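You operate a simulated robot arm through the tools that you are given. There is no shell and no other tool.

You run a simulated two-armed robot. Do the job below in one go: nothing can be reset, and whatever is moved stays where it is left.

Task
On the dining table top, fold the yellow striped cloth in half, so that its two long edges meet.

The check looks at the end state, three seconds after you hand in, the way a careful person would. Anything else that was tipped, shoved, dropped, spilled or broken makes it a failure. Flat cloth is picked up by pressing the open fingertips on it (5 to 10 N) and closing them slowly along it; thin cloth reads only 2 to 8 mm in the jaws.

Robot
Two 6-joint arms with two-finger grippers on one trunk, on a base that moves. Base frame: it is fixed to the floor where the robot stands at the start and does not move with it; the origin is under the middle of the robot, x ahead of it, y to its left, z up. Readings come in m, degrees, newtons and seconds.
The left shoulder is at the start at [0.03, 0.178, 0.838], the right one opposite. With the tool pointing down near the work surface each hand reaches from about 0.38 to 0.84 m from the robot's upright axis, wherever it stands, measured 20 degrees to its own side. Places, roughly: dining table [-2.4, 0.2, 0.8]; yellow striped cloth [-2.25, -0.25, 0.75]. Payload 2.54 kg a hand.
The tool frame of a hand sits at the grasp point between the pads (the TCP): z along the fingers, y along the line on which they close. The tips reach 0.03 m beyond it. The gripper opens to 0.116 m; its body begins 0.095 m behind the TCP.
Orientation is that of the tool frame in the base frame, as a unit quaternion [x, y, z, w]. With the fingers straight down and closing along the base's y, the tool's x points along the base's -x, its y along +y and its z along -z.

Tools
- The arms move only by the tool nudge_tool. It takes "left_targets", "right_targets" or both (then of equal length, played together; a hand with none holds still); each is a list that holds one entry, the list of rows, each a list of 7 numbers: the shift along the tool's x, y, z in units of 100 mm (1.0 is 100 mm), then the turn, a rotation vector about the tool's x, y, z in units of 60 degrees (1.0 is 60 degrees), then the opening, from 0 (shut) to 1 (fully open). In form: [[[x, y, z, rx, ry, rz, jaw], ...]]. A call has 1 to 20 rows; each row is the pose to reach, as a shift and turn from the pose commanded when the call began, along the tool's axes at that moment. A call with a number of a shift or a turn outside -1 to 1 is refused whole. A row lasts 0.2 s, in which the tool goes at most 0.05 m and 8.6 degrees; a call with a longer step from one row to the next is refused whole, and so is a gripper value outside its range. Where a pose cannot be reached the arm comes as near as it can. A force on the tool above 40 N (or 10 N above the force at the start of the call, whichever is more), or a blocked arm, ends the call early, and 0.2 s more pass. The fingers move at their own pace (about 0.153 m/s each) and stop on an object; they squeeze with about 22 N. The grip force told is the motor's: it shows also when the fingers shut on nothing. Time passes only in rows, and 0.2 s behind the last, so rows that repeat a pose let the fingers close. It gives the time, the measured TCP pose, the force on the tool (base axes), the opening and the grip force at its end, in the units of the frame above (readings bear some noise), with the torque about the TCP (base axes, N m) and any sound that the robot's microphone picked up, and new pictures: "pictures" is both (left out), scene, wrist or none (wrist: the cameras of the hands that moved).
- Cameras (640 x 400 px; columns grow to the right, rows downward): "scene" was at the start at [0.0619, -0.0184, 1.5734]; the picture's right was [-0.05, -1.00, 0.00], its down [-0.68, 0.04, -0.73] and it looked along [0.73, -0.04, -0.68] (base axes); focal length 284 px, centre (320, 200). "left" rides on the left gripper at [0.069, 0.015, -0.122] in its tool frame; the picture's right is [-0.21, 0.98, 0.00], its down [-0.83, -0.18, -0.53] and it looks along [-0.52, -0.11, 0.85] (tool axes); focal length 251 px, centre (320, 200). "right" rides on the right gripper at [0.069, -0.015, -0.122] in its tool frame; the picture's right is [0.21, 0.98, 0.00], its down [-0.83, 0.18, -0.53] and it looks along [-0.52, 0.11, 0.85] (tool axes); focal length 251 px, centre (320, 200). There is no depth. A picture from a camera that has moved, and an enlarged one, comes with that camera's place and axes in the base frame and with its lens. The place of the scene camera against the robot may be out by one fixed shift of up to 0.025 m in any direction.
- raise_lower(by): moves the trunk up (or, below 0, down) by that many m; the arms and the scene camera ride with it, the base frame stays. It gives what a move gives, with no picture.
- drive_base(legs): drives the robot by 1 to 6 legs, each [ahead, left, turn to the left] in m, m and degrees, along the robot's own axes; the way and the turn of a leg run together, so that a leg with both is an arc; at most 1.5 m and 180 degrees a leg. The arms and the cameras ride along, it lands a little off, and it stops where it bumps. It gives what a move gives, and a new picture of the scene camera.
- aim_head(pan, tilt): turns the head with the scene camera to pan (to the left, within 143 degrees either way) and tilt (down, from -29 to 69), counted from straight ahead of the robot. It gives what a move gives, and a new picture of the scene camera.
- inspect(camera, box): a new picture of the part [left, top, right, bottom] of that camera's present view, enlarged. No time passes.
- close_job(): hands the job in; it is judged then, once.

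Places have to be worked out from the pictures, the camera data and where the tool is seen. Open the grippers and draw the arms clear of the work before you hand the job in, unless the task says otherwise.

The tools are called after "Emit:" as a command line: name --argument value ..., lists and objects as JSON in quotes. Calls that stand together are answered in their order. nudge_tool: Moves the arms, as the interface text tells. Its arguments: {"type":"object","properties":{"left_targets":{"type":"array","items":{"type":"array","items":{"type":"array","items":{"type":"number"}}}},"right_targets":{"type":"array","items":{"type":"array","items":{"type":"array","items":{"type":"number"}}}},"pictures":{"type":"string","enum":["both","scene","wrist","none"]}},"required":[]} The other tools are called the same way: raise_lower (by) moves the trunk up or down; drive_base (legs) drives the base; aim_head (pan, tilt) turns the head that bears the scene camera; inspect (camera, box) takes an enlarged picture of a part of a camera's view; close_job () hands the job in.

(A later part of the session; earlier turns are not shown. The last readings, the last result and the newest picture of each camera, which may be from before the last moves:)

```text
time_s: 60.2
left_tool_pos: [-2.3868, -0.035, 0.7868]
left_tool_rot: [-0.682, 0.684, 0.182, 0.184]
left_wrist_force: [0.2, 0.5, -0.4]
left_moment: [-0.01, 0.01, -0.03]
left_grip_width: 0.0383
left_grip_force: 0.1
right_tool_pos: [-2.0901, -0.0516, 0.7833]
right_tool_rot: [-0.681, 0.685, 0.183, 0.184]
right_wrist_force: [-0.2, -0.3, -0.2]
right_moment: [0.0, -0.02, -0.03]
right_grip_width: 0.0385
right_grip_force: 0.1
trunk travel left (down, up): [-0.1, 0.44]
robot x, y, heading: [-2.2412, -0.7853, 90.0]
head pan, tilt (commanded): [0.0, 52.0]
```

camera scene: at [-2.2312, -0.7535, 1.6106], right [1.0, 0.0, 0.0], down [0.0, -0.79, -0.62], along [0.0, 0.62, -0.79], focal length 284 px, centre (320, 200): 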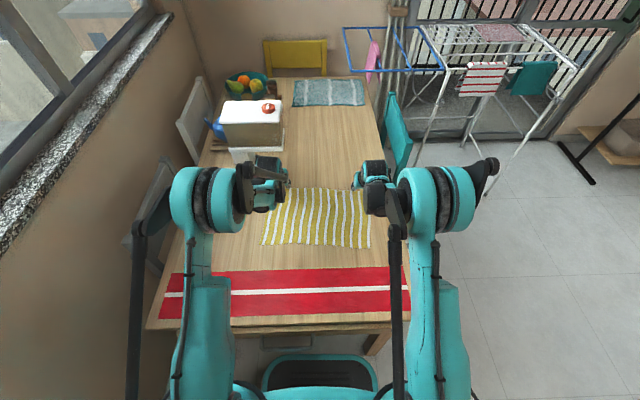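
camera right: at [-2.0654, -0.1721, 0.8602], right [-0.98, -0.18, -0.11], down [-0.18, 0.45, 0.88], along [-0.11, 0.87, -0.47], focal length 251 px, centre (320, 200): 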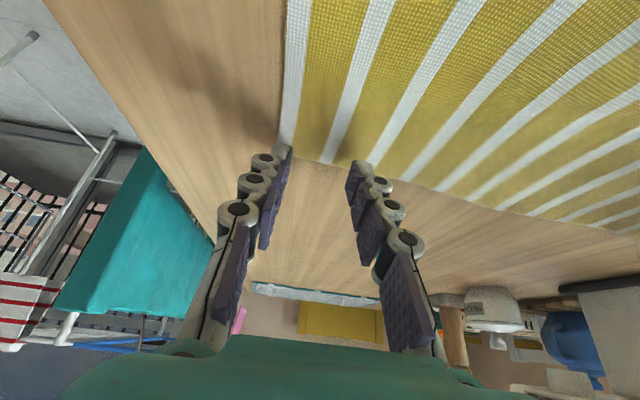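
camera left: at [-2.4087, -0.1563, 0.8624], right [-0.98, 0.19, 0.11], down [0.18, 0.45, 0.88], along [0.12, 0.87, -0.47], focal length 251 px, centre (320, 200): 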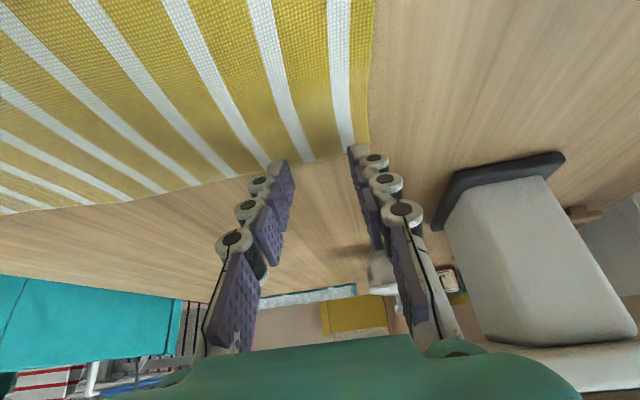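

Still free at z≈0.785 (left 0.787). I continue down in 1.5 mm steps.

Emit:
nudge_tool --left_targets '[[[0.0075, 0, 0.013, 0, 0, 0, 0.33], [0.015, 0, 0.026, 0, 0, 0, 0.33], [0.0225, 0, 0.039, 0, 0, 0, 0.33], [0.0225, 0, 0.039, 0, 0, 0, 0.33]]]' --right_targets '[[[0.0075, 0, 0.013, 0, 0, 0, 0.33], [0.015, 0, 0.026, 0, 0, 0, 0.33], [0.015, 0, 0.026, 0, 0, 0, 0.33], [0.015, 0, 0.026, 0, 0, 0, 0.33]]]' --pictures "none"

```text
time_s: 61.2
left_tool_pos: [-2.3869, -0.0371, 0.7836]
left_tool_rot: [-0.681, 0.684, 0.183, 0.184]
left_wrist_force: [0.4, -0.5, 0.4]
left_moment: [-0.02, -0.01, 0.01]
left_grip_width: 0.0382
left_grip_force: 0.1
right_tool_pos: [-2.0921, -0.0508, 0.782]
right_tool_rot: [-0.682, 0.684, 0.184, 0.184]
right_wrist_force: [1.8, -0.2, 19.3]
right_moment: [0.07, -0.22, 0.01]
right_grip_width: 0.0373
right_grip_force: 6.1
trunk travel left (down, up): [-0.1, 0.44]
robot x, y, heading: [-2.2438, -0.7849, 89.9]
head pan, tilt (commanded): [0.0, 52.0]
```

Right tips touch at z≈0.782 with 19 N—too much; I back it off 0.9 mm, and bring the left down 1.5 mm.

Emit:
nudge_tool --left_targets '[[[0.004, 0, 0.006, 0, 0, 0, 0.33], [0.0075, 0, 0.013, 0, 0, 0, 0.33], [0.0075, 0, 0.013, 0, 0, 0, 0.33]]]' --right_targets '[[[-0.0045, 0, -0.008, 0, 0, 0, 0.33], [-0.0045, 0, -0.008, 0, 0, 0, 0.33], [-0.0045, 0, -0.008, 0, 0, 0, 0.33]]]' --pictures "wrist"

```text
time_s: 62.0
left_tool_pos: [-2.3854, -0.0357, 0.7818]
left_tool_rot: [-0.682, 0.684, 0.184, 0.184]
left_wrist_force: [0.9, -0.1, 16.2]
left_moment: [0.1, -0.08, -0.01]
left_grip_width: 0.0392
left_grip_force: 0.3
right_tool_pos: [-2.0918, -0.052, 0.7827]
right_tool_rot: [-0.682, 0.684, 0.182, 0.183]
right_wrist_force: [0.0, 0.9, -0.5]
right_moment: [0.0, 0.0, -0.01]
right_grip_width: 0.0384
right_grip_force: 0.1
trunk travel left (down, up): [-0.1, 0.44]
robot x, y, heading: [-2.2403, -0.786, 89.5]
head pan, tilt (commanded): [0.0, 52.0]
camera right: at [-2.0747, -0.1736, 0.8544], right [-0.98, -0.18, -0.11], down [-0.18, 0.45, 0.88], along [-0.11, 0.88, -0.47], focal length 251 px, centre (320, 200)
camera left: at [-2.4031, -0.1567, 0.8527], right [-0.98, 0.19, 0.11], down [0.18, 0.45, 0.88], along [0.12, 0.88, -0.47], focal length 251 px, centre (320, 200)
```

right: 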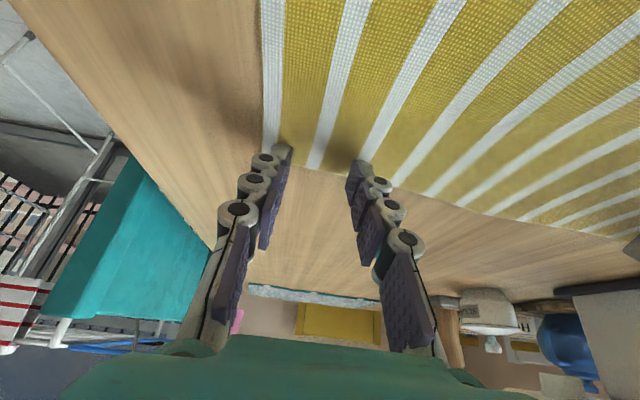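
left: 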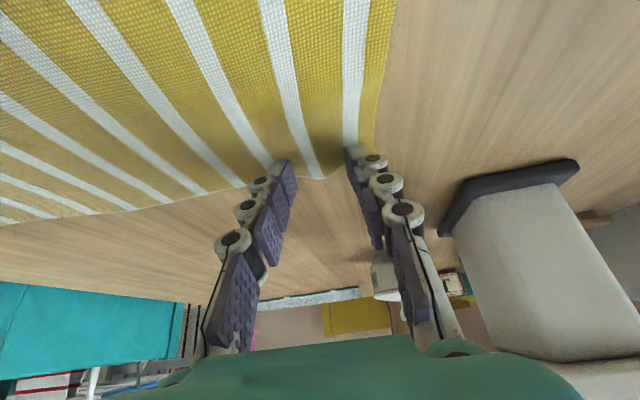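

Left tips press with 16 N, right just left contact; the cloth edge shows just beyond the tips in both views. I fine-tune: left up 0.4 mm, right down 0.6 mm.

Emit:
nudge_tool --left_targets '[[[-0.0022, 0, -0.0037, 0, 0, 0, 0.33], [-0.0022, 0, -0.0037, 0, 0, 0, 0.33]]]' --right_targets '[[[0.003, 0, 0.0052, 0, 0, 0, 0.33], [0.003, 0, 0.0052, 0, 0, 0, 0.33]]]' --pictures "none"

```text
time_s: 62.6
left_tool_pos: [-2.3863, -0.0369, 0.7824]
left_tool_rot: [-0.682, 0.684, 0.184, 0.183]
left_wrist_force: [-0.1, 1.4, 9.1]
left_moment: [0.11, -0.02, 0.02]
left_grip_width: 0.0352
left_grip_force: 0.0
right_tool_pos: [-2.0908, -0.0503, 0.7835]
right_tool_rot: [-0.681, 0.685, 0.183, 0.184]
right_wrist_force: [0.5, -0.6, 0.3]
right_moment: [-0.02, 0.0, -0.03]
right_grip_width: 0.0381
right_grip_force: 0.2
trunk travel left (down, up): [-0.1, 0.44]
robot x, y, heading: [-2.2415, -0.7858, 89.7]
head pan, tilt (commanded): [0.0, 52.0]
```

Left now presses 9 N. Right needs about 0.4 mm more.

Emit:
nudge_tool --right_targets '[[[0.0018, 0, 0.0031, 0, 0, 0, 0.33], [0.0018, 0, 0.0031, 0, 0, 0, 0.33]]]' --pictures "none"

```text
time_s: 63.2
left_tool_pos: [-2.3859, -0.0352, 0.7806]
left_tool_rot: [-0.682, 0.684, 0.183, 0.184]
left_wrist_force: [0.6, 0.4, 6.4]
left_moment: [0.07, -0.06, 0.03]
left_grip_width: 0.0384
left_grip_force: 0.1
right_tool_pos: [-2.0902, -0.051, 0.7814]
right_tool_rot: [-0.681, 0.684, 0.184, 0.185]
right_wrist_force: [0.7, -2.3, 10.8]
right_moment: [0.02, -0.08, -0.02]
right_grip_width: 0.0393
right_grip_force: 0.6
trunk travel left (down, up): [-0.1, 0.44]
robot x, y, heading: [-2.2383, -0.7818, 89.9]
head pan, tilt (commanded): [0.0, 52.0]
```

Both press 6–11 N. I close the jaws slowly along the cloth, drifting each hand 6 mm inward so the cloth between them stays slack.

Emit:
nudge_tool --left_targets '[[[0, -0.004, 0, 0, 0, 0, 0.31], [0, -0.008, 0, 0, 0, 0, 0.29], [0, -0.012, 0, 0, 0, 0, 0.27], [0, -0.016, 0, 0, 0, 0, 0.25], [0, -0.02, 0, 0, 0, 0, 0.23], [0, -0.024, 0, 0, 0, 0, 0.21], [0, -0.028, 0, 0, 0, 0, 0.19], [0, -0.032, 0, 0, 0, 0, 0.17], [0, -0.036, 0, 0, 0, 0, 0.15], [0, -0.04, 0, 0, 0, 0, 0.13], [0, -0.044, 0, 0, 0, 0, 0.11], [0, -0.048, 0, 0, 0, 0, 0.09], [0, -0.052, 0, 0, 0, 0, 0.07], [0, -0.056, 0, 0, 0, 0, 0.05], [0, -0.06, 0, 0, 0, 0, 0.03], [0, -0.06, 0, 0, 0, 0, 0.0], [0, -0.06, 0, 0, 0, 0, 0.0]]]' --right_targets '[[[0, 0.004, 0, 0, 0, 0, 0.31], [0, 0.008, 0, 0, 0, 0, 0.29], [0, 0.012, 0, 0, 0, 0, 0.27], [0, 0.016, 0, 0, 0, 0, 0.25], [0, 0.02, 0, 0, 0, 0, 0.23], [0, 0.024, 0, 0, 0, 0, 0.21], [0, 0.028, 0, 0, 0, 0, 0.19], [0, 0.032, 0, 0, 0, 0, 0.17], [0, 0.036, 0, 0, 0, 0, 0.15], [0, 0.04, 0, 0, 0, 0, 0.13], [0, 0.044, 0, 0, 0, 0, 0.11], [0, 0.048, 0, 0, 0, 0, 0.09], [0, 0.052, 0, 0, 0, 0, 0.07], [0, 0.056, 0, 0, 0, 0, 0.05], [0, 0.06, 0, 0, 0, 0, 0.03], [0, 0.06, 0, 0, 0, 0, 0.0], [0, 0.06, 0, 0, 0, 0, 0.0]]]' --pictures "both"

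```text
time_s: 66.8
left_tool_pos: [-2.3811, -0.0359, 0.7804]
left_tool_rot: [-0.682, 0.684, 0.183, 0.183]
left_wrist_force: [1.0, 0.2, -0.3]
left_moment: [0.02, -0.03, -0.03]
left_grip_width: 0.0033
left_grip_force: 24.6
right_tool_pos: [-2.0969, -0.0514, 0.7816]
right_tool_rot: [-0.682, 0.684, 0.183, 0.183]
right_wrist_force: [-2.7, 1.6, 1.6]
right_moment: [0.0, 0.04, 0.0]
right_grip_width: 0.0029
right_grip_force: 23.4
trunk travel left (down, up): [-0.1, 0.44]
robot x, y, heading: [-2.2428, -0.7867, 89.8]
head pan, tilt (commanded): [0.0, 52.0]
camera scene: at [-2.2313, -0.7528, 1.6105], right [1.0, 0.0, 0.0], down [0.0, -0.79, -0.62], along [0.0, 0.62, -0.79], focal length 284 px, centre (320, 200)
camera right: at [-2.0814, -0.1729, 0.8525], right [-0.98, -0.18, -0.11], down [-0.18, 0.45, 0.88], along [-0.11, 0.87, -0.47], focal length 251 px, centre (320, 200)
camera left: at [-2.3977, -0.1563, 0.853], right [-0.98, 0.19, 0.11], down [0.18, 0.45, 0.88], along [0.12, 0.87, -0.47], focal length 251 px, centre (320, 200)
```

scene: 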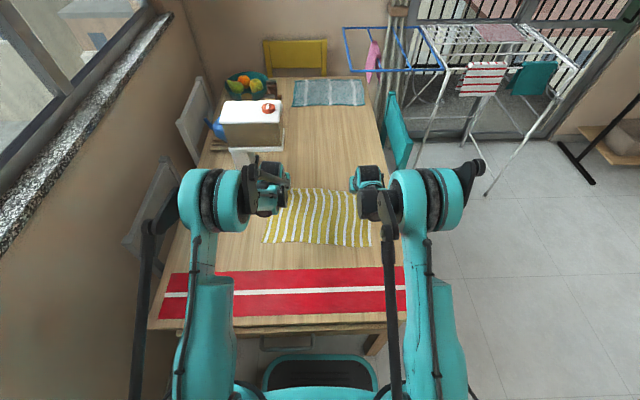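
right: 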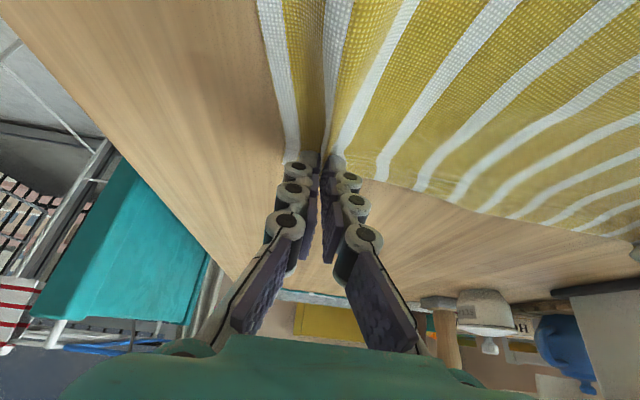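
left: 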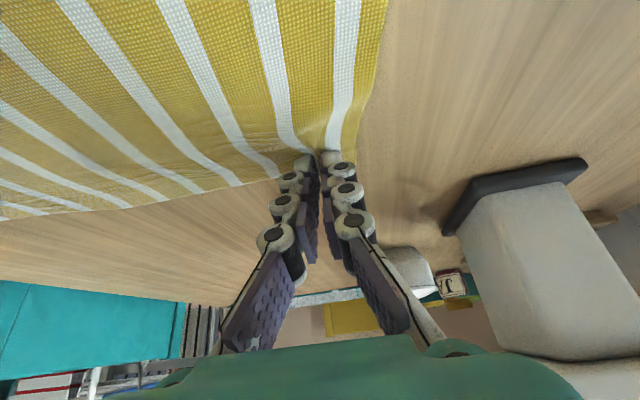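

Both jaws read ~3 mm with a pleat visibly entering them. I lift 40 mm gently and check that both corners come along.

Emit:
nudge_tool --left_targets '[[[-0.05, 0, -0.087, 0, 0, 0, 0], [-0.1, 0, -0.173, 0, 0, 0, 0], [-0.15, 0, -0.26, 0, 0, 0, 0], [-0.2, 0, -0.346, 0, 0, 0, 0], [-0.2, 0, -0.346, 0, 0, 0, 0]]]' --right_targets '[[[-0.05, 0, -0.087, 0, 0, 0, 0], [-0.1, 0, -0.173, 0, 0, 0, 0], [-0.15, 0, -0.26, 0, 0, 0, 0], [-0.2, 0, -0.346, 0, 0, 0, 0], [-0.2, 0, -0.346, 0, 0, 0, 0]]]' --pictures "both"

```text
time_s: 68.0
left_tool_pos: [-2.3819, -0.037, 0.8202]
left_tool_rot: [-0.682, 0.684, 0.183, 0.184]
left_wrist_force: [3.0, 0.8, -1.6]
left_moment: [-0.02, -0.09, 0.0]
left_grip_width: 0.003
left_grip_force: 21.8
right_tool_pos: [-2.0973, -0.0503, 0.8211]
right_tool_rot: [-0.682, 0.684, 0.183, 0.183]
right_wrist_force: [-3.6, 2.0, -0.8]
right_moment: [0.02, 0.11, -0.01]
right_grip_width: 0.0033
right_grip_force: 26.5
trunk travel left (down, up): [-0.1, 0.44]
robot x, y, heading: [-2.237, -0.7823, 89.8]
head pan, tilt (commanded): [0.0, 52.0]
camera scene: at [-2.2311, -0.7521, 1.6105], right [1.0, 0.0, 0.0], down [0.0, -0.79, -0.62], along [0.0, 0.62, -0.79], focal length 284 px, centre (320, 200)
camera right: at [-2.081, -0.1724, 0.8931], right [-0.98, -0.18, -0.11], down [-0.18, 0.45, 0.88], along [-0.11, 0.87, -0.47], focal length 251 px, centre (320, 200)
camera left: at [-2.3987, -0.1565, 0.8919], right [-0.98, 0.19, 0.11], down [0.18, 0.45, 0.88], along [0.12, 0.87, -0.47], focal length 251 px, centre (320, 200)
```

scene: 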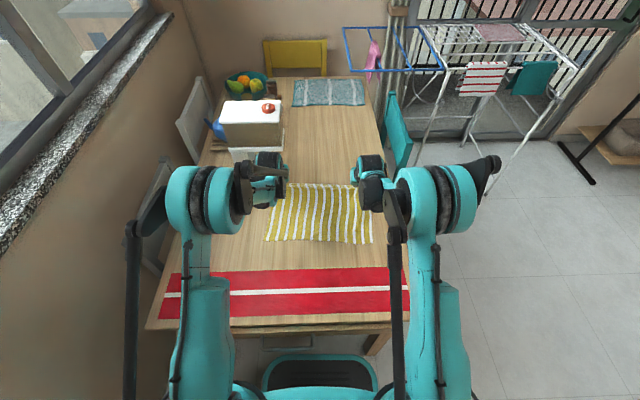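
right: 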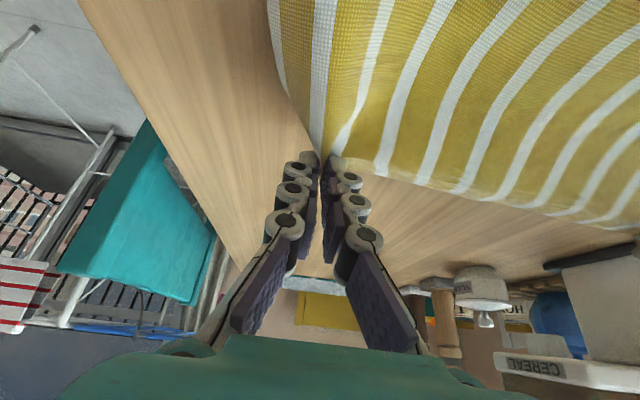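
left: 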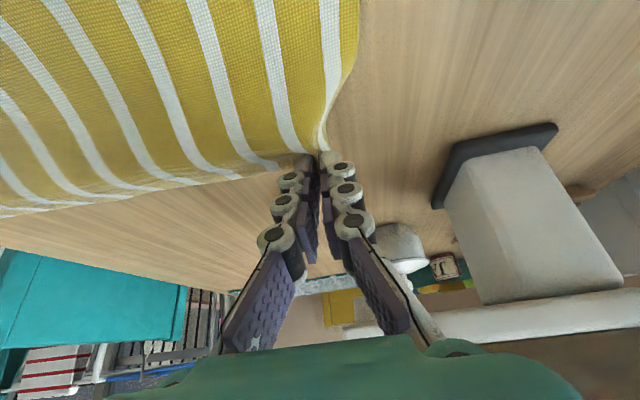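

Both corners are lifted with the far edge taut between the hands (±3 N). Before folding I check in the scene where the near edge now lies.

Emit:
inspect --camera "scene" --box '[230, 160, 410, 272]'

```text
3.56 times, centred on (320, 216) of scene
camera zoom: at [-2.2311, -0.7521, 1.6105], right [1.0, 0.0, 0.0], down [0.0, -0.79, -0.62], along [0.0, 0.62, -0.79], focal length 1011 px, centre (320, 143)
```

zoom: 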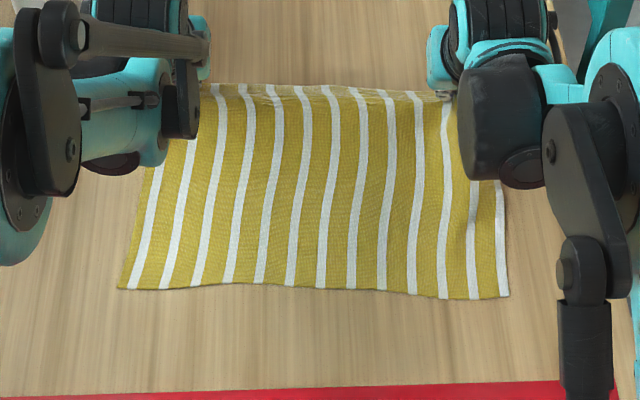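

The near edge has crept to about (−2.432,−0.252)…(−2.054,−0.263). I now carry the held edge up and towards me along an arc, slowly, first half.

Emit:
nudge_tool --left_targets '[[[0.036, 0, -0.137, 0, 0, 0, 0], [0.073, 0, -0.273, 0, 0, 0, 0], [0.122, 0, -0.39, 0, 0, 0, 0], [0.171, 0.01, -0.503, 0, 0, 0, 0], [0.233, 0.01, -0.6, 0, 0, 0, 0], [0.295, 0.01, -0.69, 0, 0, 0, 0], [0.369, 0.01, -0.765, 0, 0, 0, 0], [0.443, 0.01, -0.833, 0, 0, 0, 0]]]' --right_targets '[[[0.036, 0.01, -0.137, 0, 0, 0, 0], [0.073, 0.02, -0.273, 0, 0, 0, 0], [0.122, 0.03, -0.39, 0, 0, 0, 0], [0.171, 0.04, -0.503, 0, 0, 0, 0], [0.233, 0.05, -0.6, 0, 0, 0, 0], [0.295, 0.05, -0.69, 0, 0, 0, 0], [0.369, 0.05, -0.765, 0, 0, 0, 0], [0.443, 0.05, -0.833, 0, 0, 0, 0]]]' --pictures "both"

```text
time_s: 69.8
left_tool_pos: [-2.3821, -0.1168, 0.8715]
left_tool_rot: [-0.682, 0.684, 0.183, 0.184]
left_wrist_force: [1.0, -0.8, 0.1]
left_moment: [0.03, -0.06, -0.01]
left_grip_width: 0.0033
left_grip_force: 19.3
right_tool_pos: [-2.1019, -0.1318, 0.8708]
right_tool_rot: [-0.681, 0.685, 0.182, 0.183]
right_wrist_force: [-0.7, -0.5, -0.1]
right_moment: [-0.01, 0.08, 0.0]
right_grip_width: 0.0038
right_grip_force: 19.8
trunk travel left (down, up): [-0.1, 0.44]
robot x, y, heading: [-2.2368, -0.7848, 89.8]
head pan, tilt (commanded): [0.0, 52.0]
camera scene: at [-2.2313, -0.7533, 1.6106], right [1.0, 0.0, 0.0], down [0.0, -0.79, -0.62], along [0.0, 0.62, -0.79], focal length 284 px, centre (320, 200)
camera right: at [-2.0865, -0.2537, 0.9437], right [-0.98, -0.18, -0.11], down [-0.18, 0.45, 0.88], along [-0.11, 0.88, -0.47], focal length 251 px, centre (320, 200)
camera left: at [-2.3987, -0.2372, 0.9427], right [-0.98, 0.19, 0.11], down [0.18, 0.45, 0.88], along [0.12, 0.87, -0.47], focal length 251 px, centre (320, 200)
```

scene: 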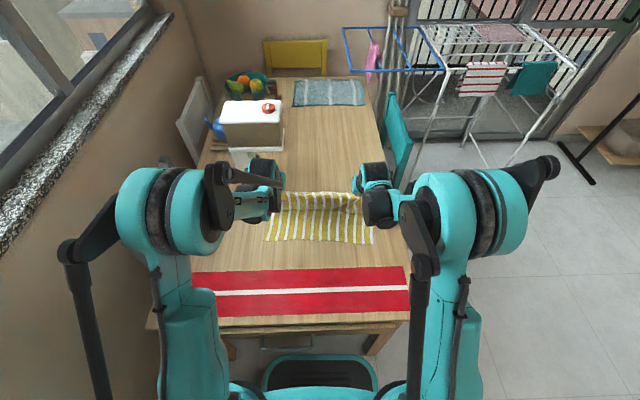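
right: 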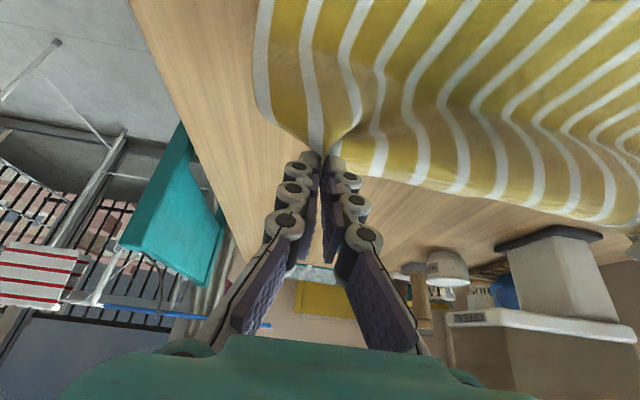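
left: 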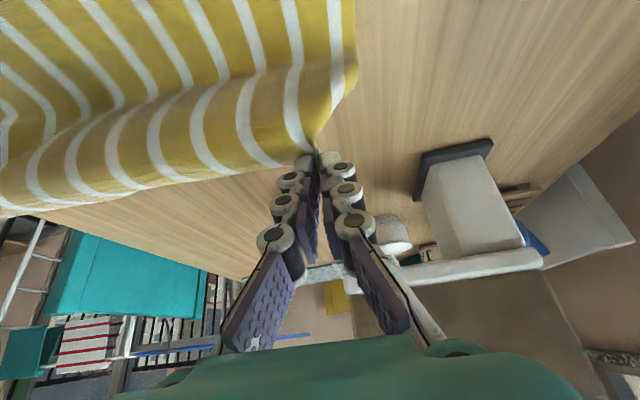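

The held edge is now above the middle and the cloth drapes under it. I check the near edge and fold line before going on.

Emit:
inspect --camera "scene" --box '[230, 160, 410, 272]'

```text
3.56 times, centred on (320, 216) of scene
camera zoom: at [-2.2313, -0.7533, 1.6106], right [1.0, 0.0, 0.0], down [0.0, -0.79, -0.62], along [0.0, 0.62, -0.79], focal length 1011 px, centre (320, 143)
```

zoom: 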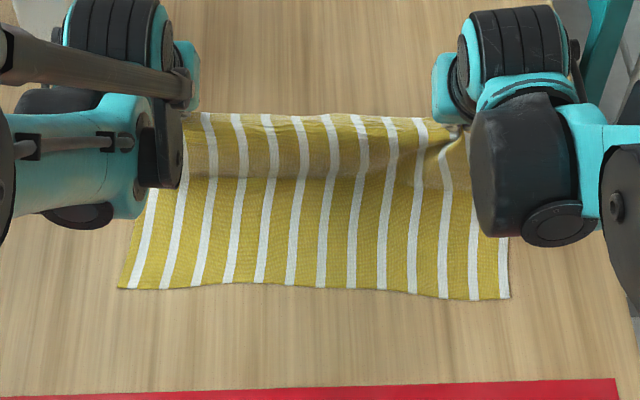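

The near edge has stayed put and the crease sits at y≈−0.13, exactly half. I go on over the crease, pitching the hands to 40°.

Emit:
nudge_tool --left_targets '[[[0.095, 0.005, -0.042, 0, -0.021, 0, 0], [0.19, 0.01, -0.085, 0, -0.042, 0, 0], [0.284, 0.015, -0.127, 0, -0.063, 0, 0], [0.378, 0.02, -0.17, 0, -0.083, 0, 0], [0.473, 0.025, -0.212, 0, -0.104, 0, 0], [0.568, 0.03, -0.254, 0, -0.125, 0, 0], [0.662, 0.035, -0.297, 0, -0.146, 0, 0], [0.757, 0.04, -0.339, 0, -0.167, 0, 0]]]' --right_targets '[[[0.089, 0, -0.04, 0, -0.021, 0, 0], [0.178, 0.005, -0.08, 0, -0.042, 0, 0], [0.266, 0.01, -0.12, 0, -0.063, 0, 0], [0.355, 0.01, -0.16, 0, -0.083, 0, 0], [0.444, 0.015, -0.2, 0, -0.104, 0, 0], [0.533, 0.015, -0.24, 0, -0.125, 0, 0], [0.621, 0.02, -0.28, 0, -0.146, 0, 0], [0.71, 0.02, -0.32, 0, -0.167, 0, 0]]]' --pictures "both"

Emit:
inspect --camera "scene" --box '[230, 160, 410, 272]'

```text
time_s: 71.6
left_tool_pos: [-2.3857, -0.1984, 0.863]
left_tool_rot: [-0.663, 0.665, 0.242, 0.243]
left_wrist_force: [1.9, -0.2, 0.7]
left_moment: [-0.03, 0.06, 0.06]
left_grip_width: 0.0023
left_grip_force: 25.2
right_tool_pos: [-2.1052, -0.2081, 0.8637]
right_tool_rot: [-0.663, 0.666, 0.242, 0.243]
right_wrist_force: [-1.9, 0.8, -1.2]
right_moment: [0.01, 0.0, 0.02]
right_grip_width: 0.0038
right_grip_force: 21.7
trunk travel left (down, up): [-0.1, 0.44]
robot x, y, heading: [-2.2409, -0.7827, 89.6]
head pan, tilt (commanded): [0.0, 52.0]
camera scene: at [-2.2312, -0.7531, 1.6105], right [1.0, 0.0, 0.0], down [0.0, -0.79, -0.62], along [0.0, 0.62, -0.79], focal length 284 px, centre (320, 200)
camera right: at [-2.0885, -0.3415, 0.9132], right [-0.98, -0.16, -0.14], down [-0.18, 0.29, 0.94], along [-0.11, 0.94, -0.31], focal length 251 px, centre (320, 200)
camera left: at [-2.4026, -0.3296, 0.9119], right [-0.98, 0.17, 0.14], down [0.18, 0.29, 0.94], along [0.12, 0.94, -0.31], focal length 251 px, centre (320, 200)
```

scene: 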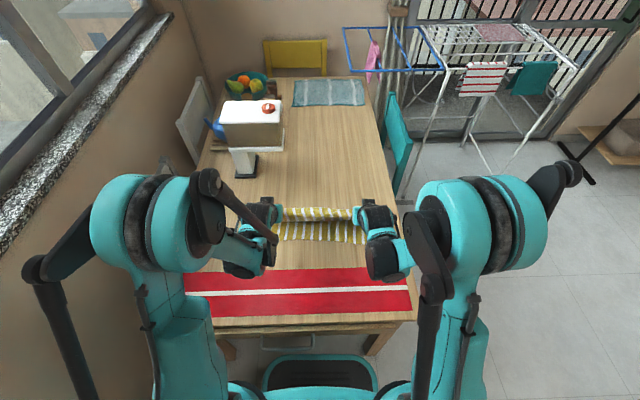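
right: 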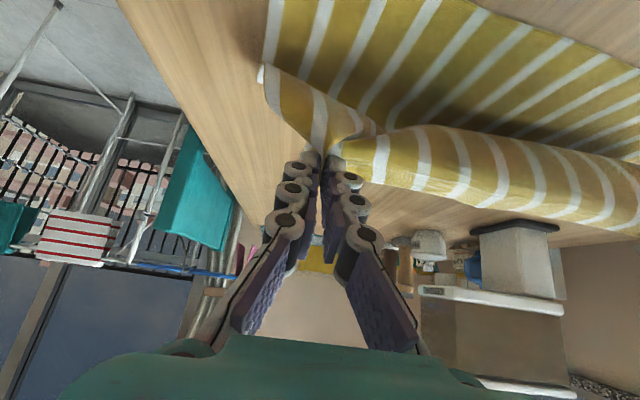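
left: 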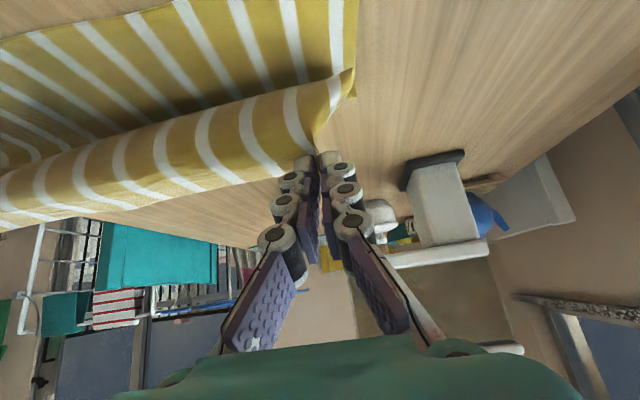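

```text
3.56 times, centred on (320, 216) of scene
camera zoom: at [-2.2312, -0.7531, 1.6105], right [1.0, 0.0, 0.0], down [0.0, -0.79, -0.62], along [0.0, 0.62, -0.79], focal length 1011 px, centre (320, 143)
```

zoom: 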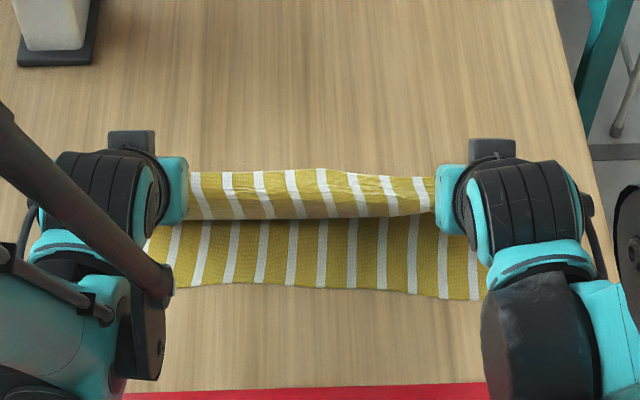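

The cloth has turned over but bulges towards me under the held hem. I pull further towards me and lower with more pitch (50°) to draw the top layer straight like a page.

Emit:
nudge_tool --left_targets '[[[0.088, 0, -0.005, 0, -0.021, 0, 0], [0.176, 0.005, -0.01, 0, -0.042, 0, 0], [0.264, 0.01, -0.015, 0, -0.063, 0, 0], [0.352, 0.01, -0.02, 0, -0.083, 0, 0], [0.44, 0.015, -0.025, 0, -0.104, 0, 0], [0.528, 0.015, -0.03, 0, -0.125, 0, 0], [0.616, 0.02, -0.035, 0, -0.146, 0, 0], [0.704, 0.02, -0.042, 0, -0.167, 0, 0]]]' --right_targets '[[[0.088, 0, -0.005, 0, -0.021, 0, 0], [0.176, 0.005, -0.01, 0, -0.042, 0, 0], [0.264, 0.01, -0.015, 0, -0.063, 0, 0], [0.352, 0.01, -0.02, 0, -0.083, 0, 0], [0.44, 0.015, -0.025, 0, -0.104, 0, 0], [0.528, 0.015, -0.03, 0, -0.125, 0, 0], [0.616, 0.02, -0.035, 0, -0.146, 0, 0], [0.704, 0.02, -0.042, 0, -0.167, 0, 0]]]' --pictures "both"

Emit:
inspect --camera "scene" --box '[230, 160, 410, 272]'

```text
time_s: 73.4
left_tool_pos: [-2.3896, -0.2166, 0.8832]
left_tool_rot: [-0.641, 0.642, 0.298, 0.298]
left_wrist_force: [0.2, 1.0, -0.8]
left_moment: [-0.03, -0.04, 0.0]
left_grip_width: 0.0034
left_grip_force: 22.1
left hand out of reach, approached as far as the arm can: row 3, 4, 5, 6, 7, 8
right_tool_pos: [-2.1109, -0.2262, 0.8864]
right_tool_rot: [-0.64, 0.642, 0.298, 0.299]
right_wrist_force: [-1.8, 1.3, -1.4]
right_moment: [0.0, -0.04, -0.01]
right_grip_width: 0.0038
right_grip_force: 23.3
right hand out of reach, approached as far as the arm can: row 3, 4, 5, 6, 7, 8
trunk travel left (down, up): [-0.1, 0.44]
robot x, y, heading: [-2.2374, -0.7862, 89.9]
head pan, tilt (commanded): [0.0, 52.0]
camera scene: at [-2.2311, -0.7527, 1.6105], right [1.0, 0.0, 0.0], down [0.0, -0.79, -0.62], along [0.0, 0.62, -0.79], focal length 284 px, centre (320, 200)
camera right: at [-2.0953, -0.3653, 0.9129], right [-0.98, -0.13, -0.16], down [-0.18, 0.12, 0.98], along [-0.11, 0.98, -0.15], focal length 251 px, centre (320, 200)
camera left: at [-2.4062, -0.3541, 0.9094], right [-0.98, 0.14, 0.16], down [0.18, 0.12, 0.98], along [0.12, 0.98, -0.15], focal length 251 px, centre (320, 200)
```

scene: 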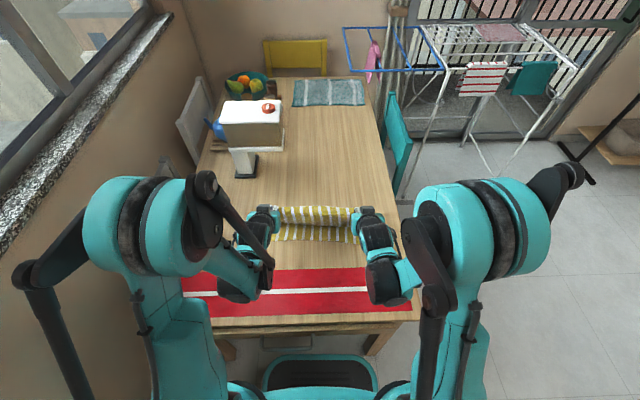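
right: 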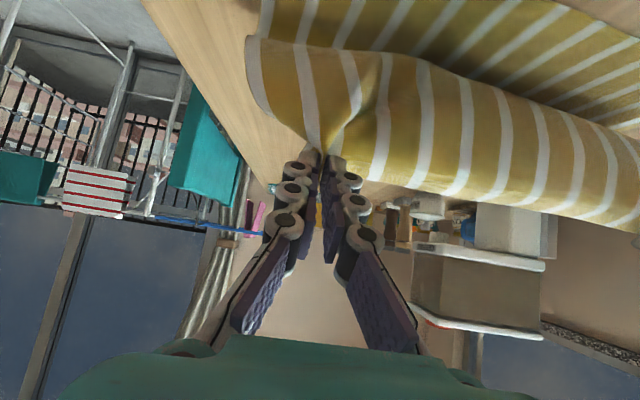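
left: 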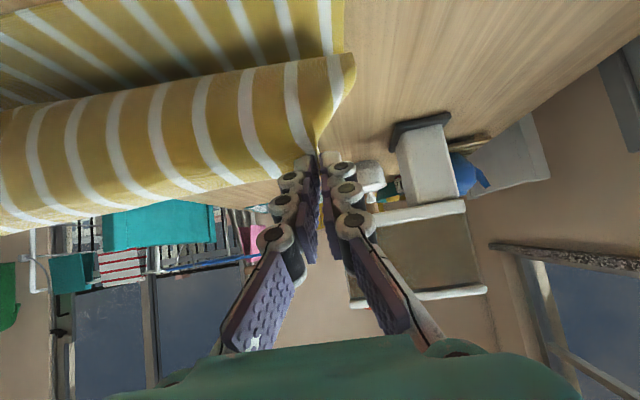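

```text
3.56 times, centred on (320, 216) of scene
camera zoom: at [-2.2311, -0.7527, 1.6105], right [1.0, 0.0, 0.0], down [0.0, -0.79, -0.62], along [0.0, 0.62, -0.79], focal length 1011 px, centre (320, 143)
```

zoom: 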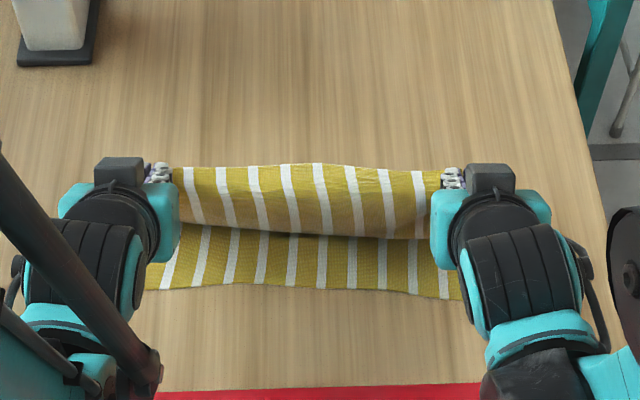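

The arms cannot come that low and close with a 50° pitch (hands stopped at z≈0.885). I pitch them back to about 32°, which the reach allows, and see where they settle.

Emit:
nudge_tool --left_targets '[[[0, 0, 0, 0, 0.04, 0, 0], [0, 0, 0, 0, 0.08, 0, 0], [0, 0, 0, 0, 0.12, 0, 0], [0, 0, 0, 0, 0.16, 0, 0], [0, 0, 0, 0, 0.2, 0, 0], [0, 0, 0, 0, 0.24, 0, 0], [0, 0, 0, 0, 0.3, 0, 0], [0, 0, 0, 0, 0.3, 0, 0]]]' --right_targets '[[[0, 0, 0, 0, 0.04, 0, 0], [0, 0, 0, 0, 0.08, 0, 0], [0, 0, 0, 0, 0.12, 0, 0], [0, 0, 0, 0, 0.16, 0, 0], [0, 0, 0, 0, 0.2, 0, 0], [0, 0, 0, 0, 0.24, 0, 0], [0, 0, 0, 0, 0.3, 0, 0], [0, 0, 0, 0, 0.3, 0, 0]]]' --pictures "both"

Emit:
inspect --camera "scene" --box '[230, 160, 410, 272]'

```text
time_s: 75.2
left_tool_pos: [-2.3873, -0.217, 0.8835]
left_tool_rot: [-0.679, 0.681, 0.194, 0.195]
left_wrist_force: [-0.2, -1.2, 2.1]
left_moment: [-0.03, -0.08, -0.05]
left_grip_width: 0.0008
left_grip_force: 20.2
right_tool_pos: [-2.1099, -0.2277, 0.886]
right_tool_rot: [-0.678, 0.681, 0.195, 0.196]
right_wrist_force: [0.4, 1.5, -0.8]
right_moment: [-0.01, 0.0, -0.04]
right_grip_width: 0.0038
right_grip_force: 22.6
trunk travel left (down, up): [-0.1, 0.44]
robot x, y, heading: [-2.2389, -0.7833, 89.7]
head pan, tilt (commanded): [0.0, 52.0]
camera scene: at [-2.2312, -0.7526, 1.6105], right [1.0, 0.0, 0.0], down [0.0, -0.79, -0.62], along [0.0, 0.62, -0.79], focal length 284 px, centre (320, 200)
camera right: at [-2.0956, -0.3526, 0.9537], right [-0.98, -0.18, -0.11], down [-0.18, 0.42, 0.89], along [-0.11, 0.89, -0.44], focal length 251 px, centre (320, 200)
camera left: at [-2.4029, -0.3402, 0.951], right [-0.98, 0.19, 0.11], down [0.18, 0.42, 0.89], along [0.12, 0.89, -0.44], focal length 251 px, centre (320, 200)
```

scene: 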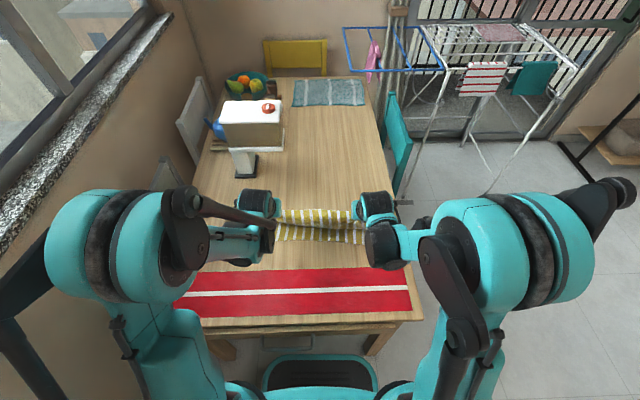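
right: 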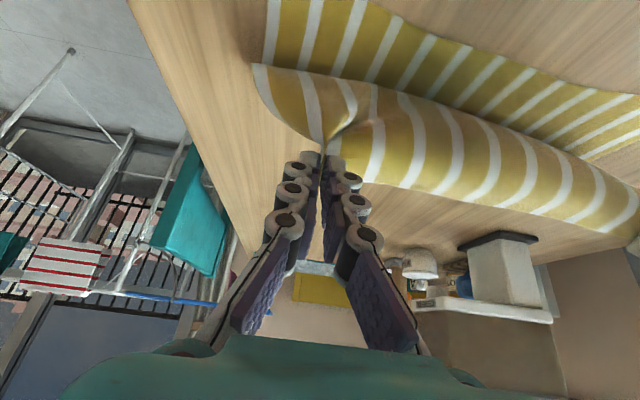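
left: 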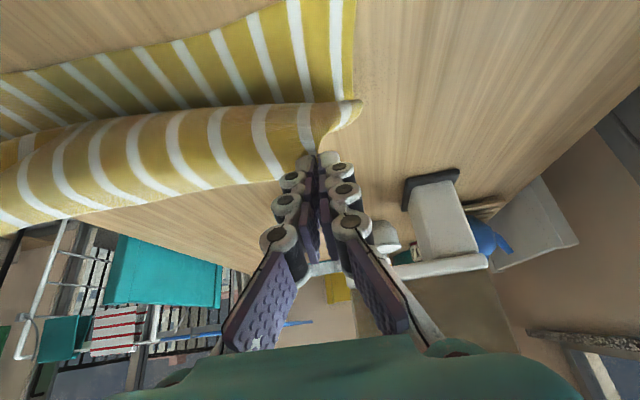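

```text
3.56 times, centred on (320, 216) of scene
camera zoom: at [-2.2312, -0.7526, 1.6105], right [1.0, 0.0, 0.0], down [0.0, -0.79, -0.62], along [0.0, 0.62, -0.79], focal length 1011 px, centre (320, 143)
```

zoom: 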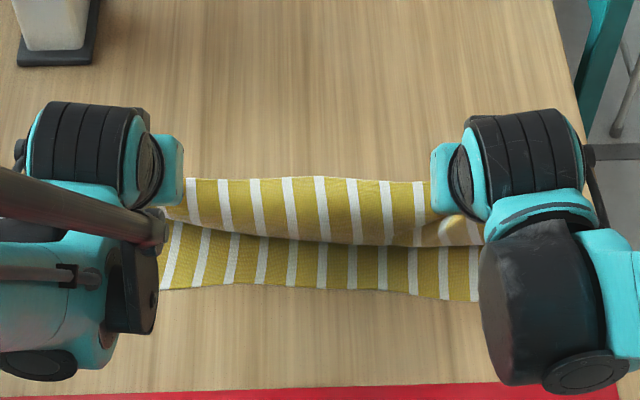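

The left jaw reads 0.8 mm, so the cloth may have slipped there. I look closely.

Emit:
inspect --camera "left" --box '[220, 60, 420, 220]'

Emit:
inspect --camera "right" --box '[220, 40, 420, 200]'

```text
2.50 times, centred on (320, 140) of left
camera zoom: at [-2.4029, -0.3402, 0.951], right [-0.98, 0.19, 0.11], down [0.18, 0.42, 0.89], along [0.12, 0.89, -0.44], focal length 629 px, centre (320, 350)
```

zoom: 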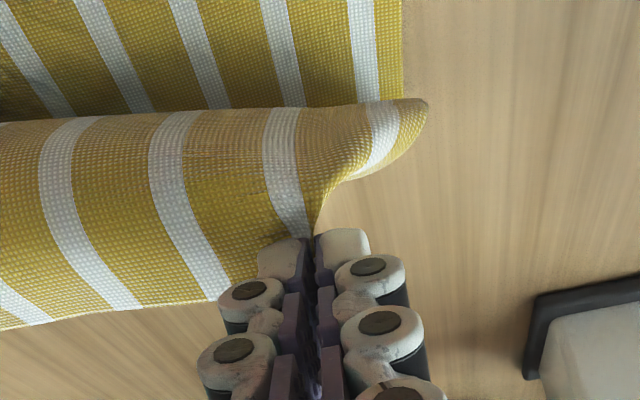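

```text
2.50 times, centred on (320, 120) of right
camera zoom: at [-2.0956, -0.3526, 0.9537], right [-0.98, -0.18, -0.11], down [-0.18, 0.42, 0.89], along [-0.11, 0.89, -0.44], focal length 629 px, centre (320, 400)
```

zoom: 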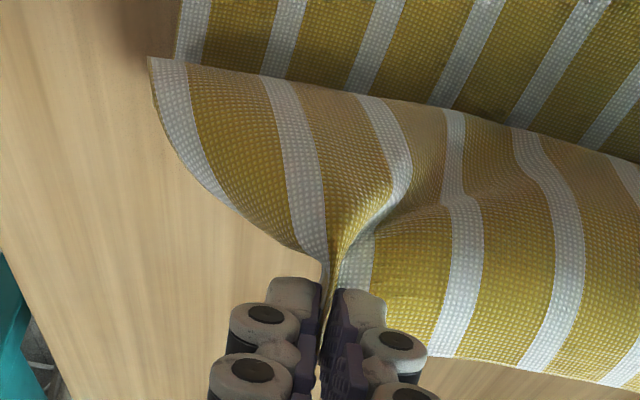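

The left jaw still holds the hem by its very tip; the right holds well. I go gently: lower first, then draw towards me, keeping the top layer just short of taut.

Emit:
nudge_tool --left_targets '[[[0.06, 0, 0.05, 0, 0, 0, 0], [0.122, 0, 0.101, 0, 0, 0, 0], [0.178, 0, 0.143, 0, 0, 0, 0], [0.233, 0, 0.184, 0, 0, 0, 0], [0.32, 0, 0.23, 0, 0, 0, 0], [0.408, 0, 0.276, 0, 0, 0, 0], [0.49, 0, 0.313, 0, 0, 0, 0], [0.572, 0, 0.35, 0, 0, 0, 0]]]' --right_targets '[[[0.06, 0, 0.05, 0, 0, 0, 0], [0.122, 0, 0.101, 0, 0, 0, 0], [0.178, 0, 0.143, 0, 0, 0, 0], [0.233, 0, 0.184, 0, 0, 0, 0], [0.32, 0, 0.23, 0, 0, 0, 0], [0.408, 0, 0.276, 0, 0, 0, 0], [0.49, 0, 0.313, 0, 0, 0, 0], [0.572, 0, 0.35, 0, 0, 0, 0]]]' --pictures "both"

Emit:
inspect --camera "scene" --box '[230, 160, 410, 272]'

```text
time_s: 77.0
left_tool_pos: [-2.3865, -0.2471, 0.8236]
left_tool_rot: [-0.679, 0.68, 0.195, 0.195]
left_wrist_force: [-0.3, 0.8, -1.5]
left_moment: [0.02, -0.03, 0.01]
left_grip_width: 0.0034
left_grip_force: 26.4
right_tool_pos: [-2.1117, -0.2577, 0.8253]
right_tool_rot: [-0.679, 0.681, 0.195, 0.195]
right_wrist_force: [-0.3, 0.3, -1.4]
right_moment: [0.01, -0.01, 0.02]
right_grip_width: 0.0038
right_grip_force: 23.5
trunk travel left (down, up): [-0.1, 0.44]
robot x, y, heading: [-2.2402, -0.7827, 89.6]
head pan, tilt (commanded): [0.0, 52.0]
camera scene: at [-2.2311, -0.7522, 1.6105], right [1.0, 0.0, 0.0], down [0.0, -0.79, -0.62], along [0.0, 0.62, -0.79], focal length 284 px, centre (320, 200)
camera right: at [-2.0962, -0.382, 0.893], right [-0.98, -0.18, -0.11], down [-0.18, 0.42, 0.89], along [-0.11, 0.89, -0.44], focal length 251 px, centre (320, 200)
camera left: at [-2.4026, -0.3706, 0.8906], right [-0.98, 0.18, 0.11], down [0.18, 0.42, 0.89], along [0.12, 0.89, -0.44], focal length 251 px, centre (320, 200)
```

scene: 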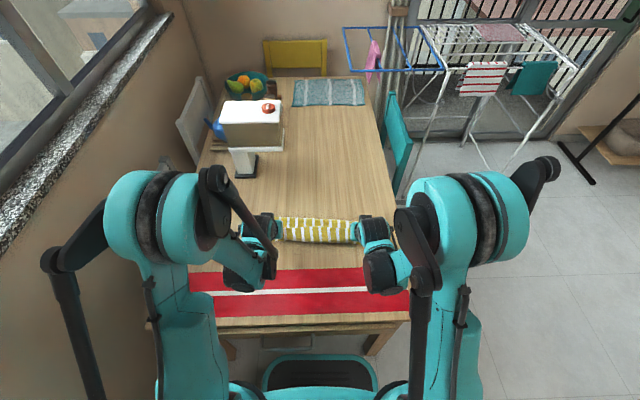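
right: 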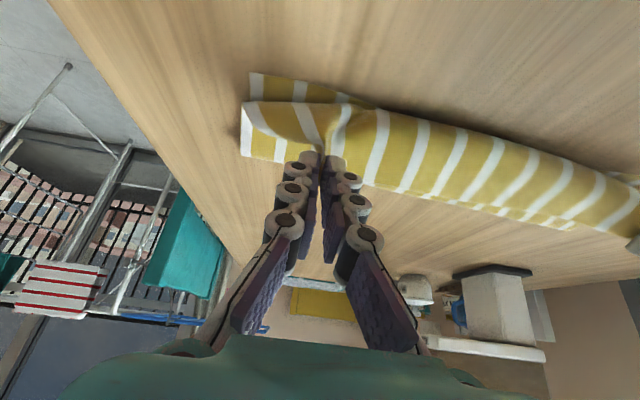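
left: 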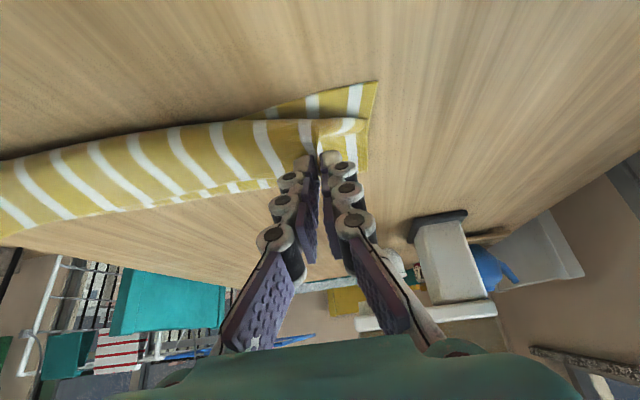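

```text
3.56 times, centred on (320, 216) of scene
camera zoom: at [-2.2311, -0.7522, 1.6105], right [1.0, 0.0, 0.0], down [0.0, -0.79, -0.62], along [0.0, 0.62, -0.79], focal length 1011 px, centre (320, 143)
```

zoom: 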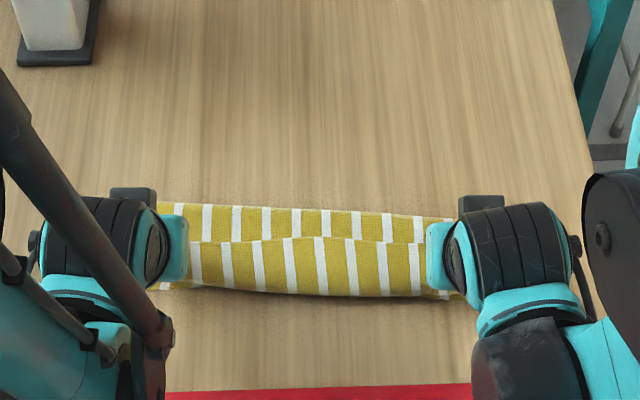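

The hem rolls back on itself because of how it is pinched; the near edge still lies at y≈−0.252. I will bring the hands up and forward again with the fingers pitched towards horizontal (so the cloth hangs straight), then back the base off and swing the page over taut.

Emit:
nudge_tool --left_targets '[[[-0.118, 0.005, 0, 0, -0.03, 0, 0], [-0.236, 0.01, 0, 0, -0.07, 0, 0], [-0.354, 0.01, 0, 0, -0.11, 0, 0], [-0.472, 0.015, 0, 0, -0.155, 0, 0], [-0.59, 0.02, 0, 0, -0.2, 0, 0], [-0.707, 0.02, 0, 0, -0.245, 0, 0], [-0.825, 0.025, 0, 0, -0.29, 0, 0], [-0.943, 0.03, 0, 0, -0.333, 0, 0]]]' --right_targets '[[[-0.118, -0.005, 0, 0, -0.03, 0, 0], [-0.236, -0.01, 0, 0, -0.07, 0, 0], [-0.354, -0.015, 0, 0, -0.11, 0, 0], [-0.472, -0.02, 0, 0, -0.155, 0, 0], [-0.59, -0.03, 0, 0, -0.2, 0, 0], [-0.707, -0.035, 0, 0, -0.245, 0, 0], [-0.825, -0.04, 0, 0, -0.29, 0, 0], [-0.943, -0.05, 0, 0, -0.333, 0, 0]]]' --pictures "both"

```text
time_s: 78.8
left_tool_pos: [-2.3874, -0.1666, 0.8736]
left_tool_rot: [-0.634, 0.637, 0.31, 0.311]
left_wrist_force: [0.2, 0.4, -0.3]
left_moment: [-0.02, 0.03, -0.01]
left_grip_width: 0.0026
left_grip_force: 19.8
right_tool_pos: [-2.1049, -0.1768, 0.8771]
right_tool_rot: [-0.634, 0.637, 0.309, 0.31]
right_wrist_force: [0.3, 0.2, 0.7]
right_moment: [-0.03, 0.02, 0.02]
right_grip_width: 0.0017
right_grip_force: 19.0
trunk travel left (down, up): [-0.1, 0.44]
robot x, y, heading: [-2.2406, -0.7865, 89.8]
head pan, tilt (commanded): [0.0, 52.0]
camera scene: at [-2.2311, -0.7522, 1.6105], right [1.0, 0.0, 0.0], down [0.0, -0.79, -0.62], along [0.0, 0.62, -0.79], focal length 284 px, centre (320, 200)
camera right: at [-2.0902, -0.3167, 0.8973], right [-0.98, -0.13, -0.17], down [-0.18, 0.09, 0.98], along [-0.11, 0.99, -0.11], focal length 251 px, centre (320, 200)
camera left: at [-2.4045, -0.3054, 0.8937], right [-0.98, 0.14, 0.17], down [0.18, 0.09, 0.98], along [0.12, 0.99, -0.11], focal length 251 px, centre (320, 200)
```

scene: 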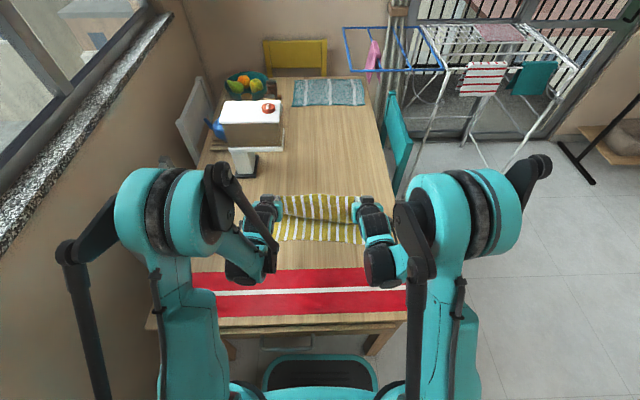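
right: 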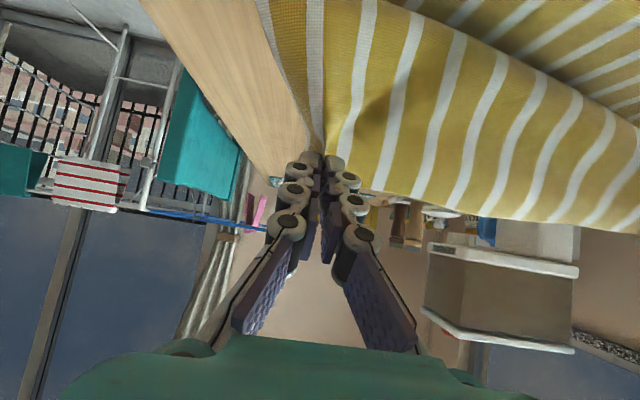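
left: 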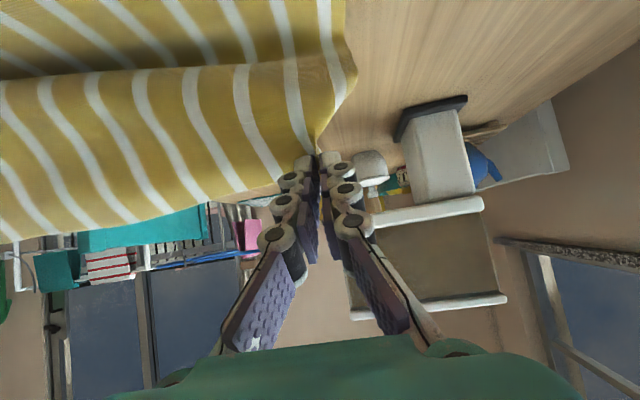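

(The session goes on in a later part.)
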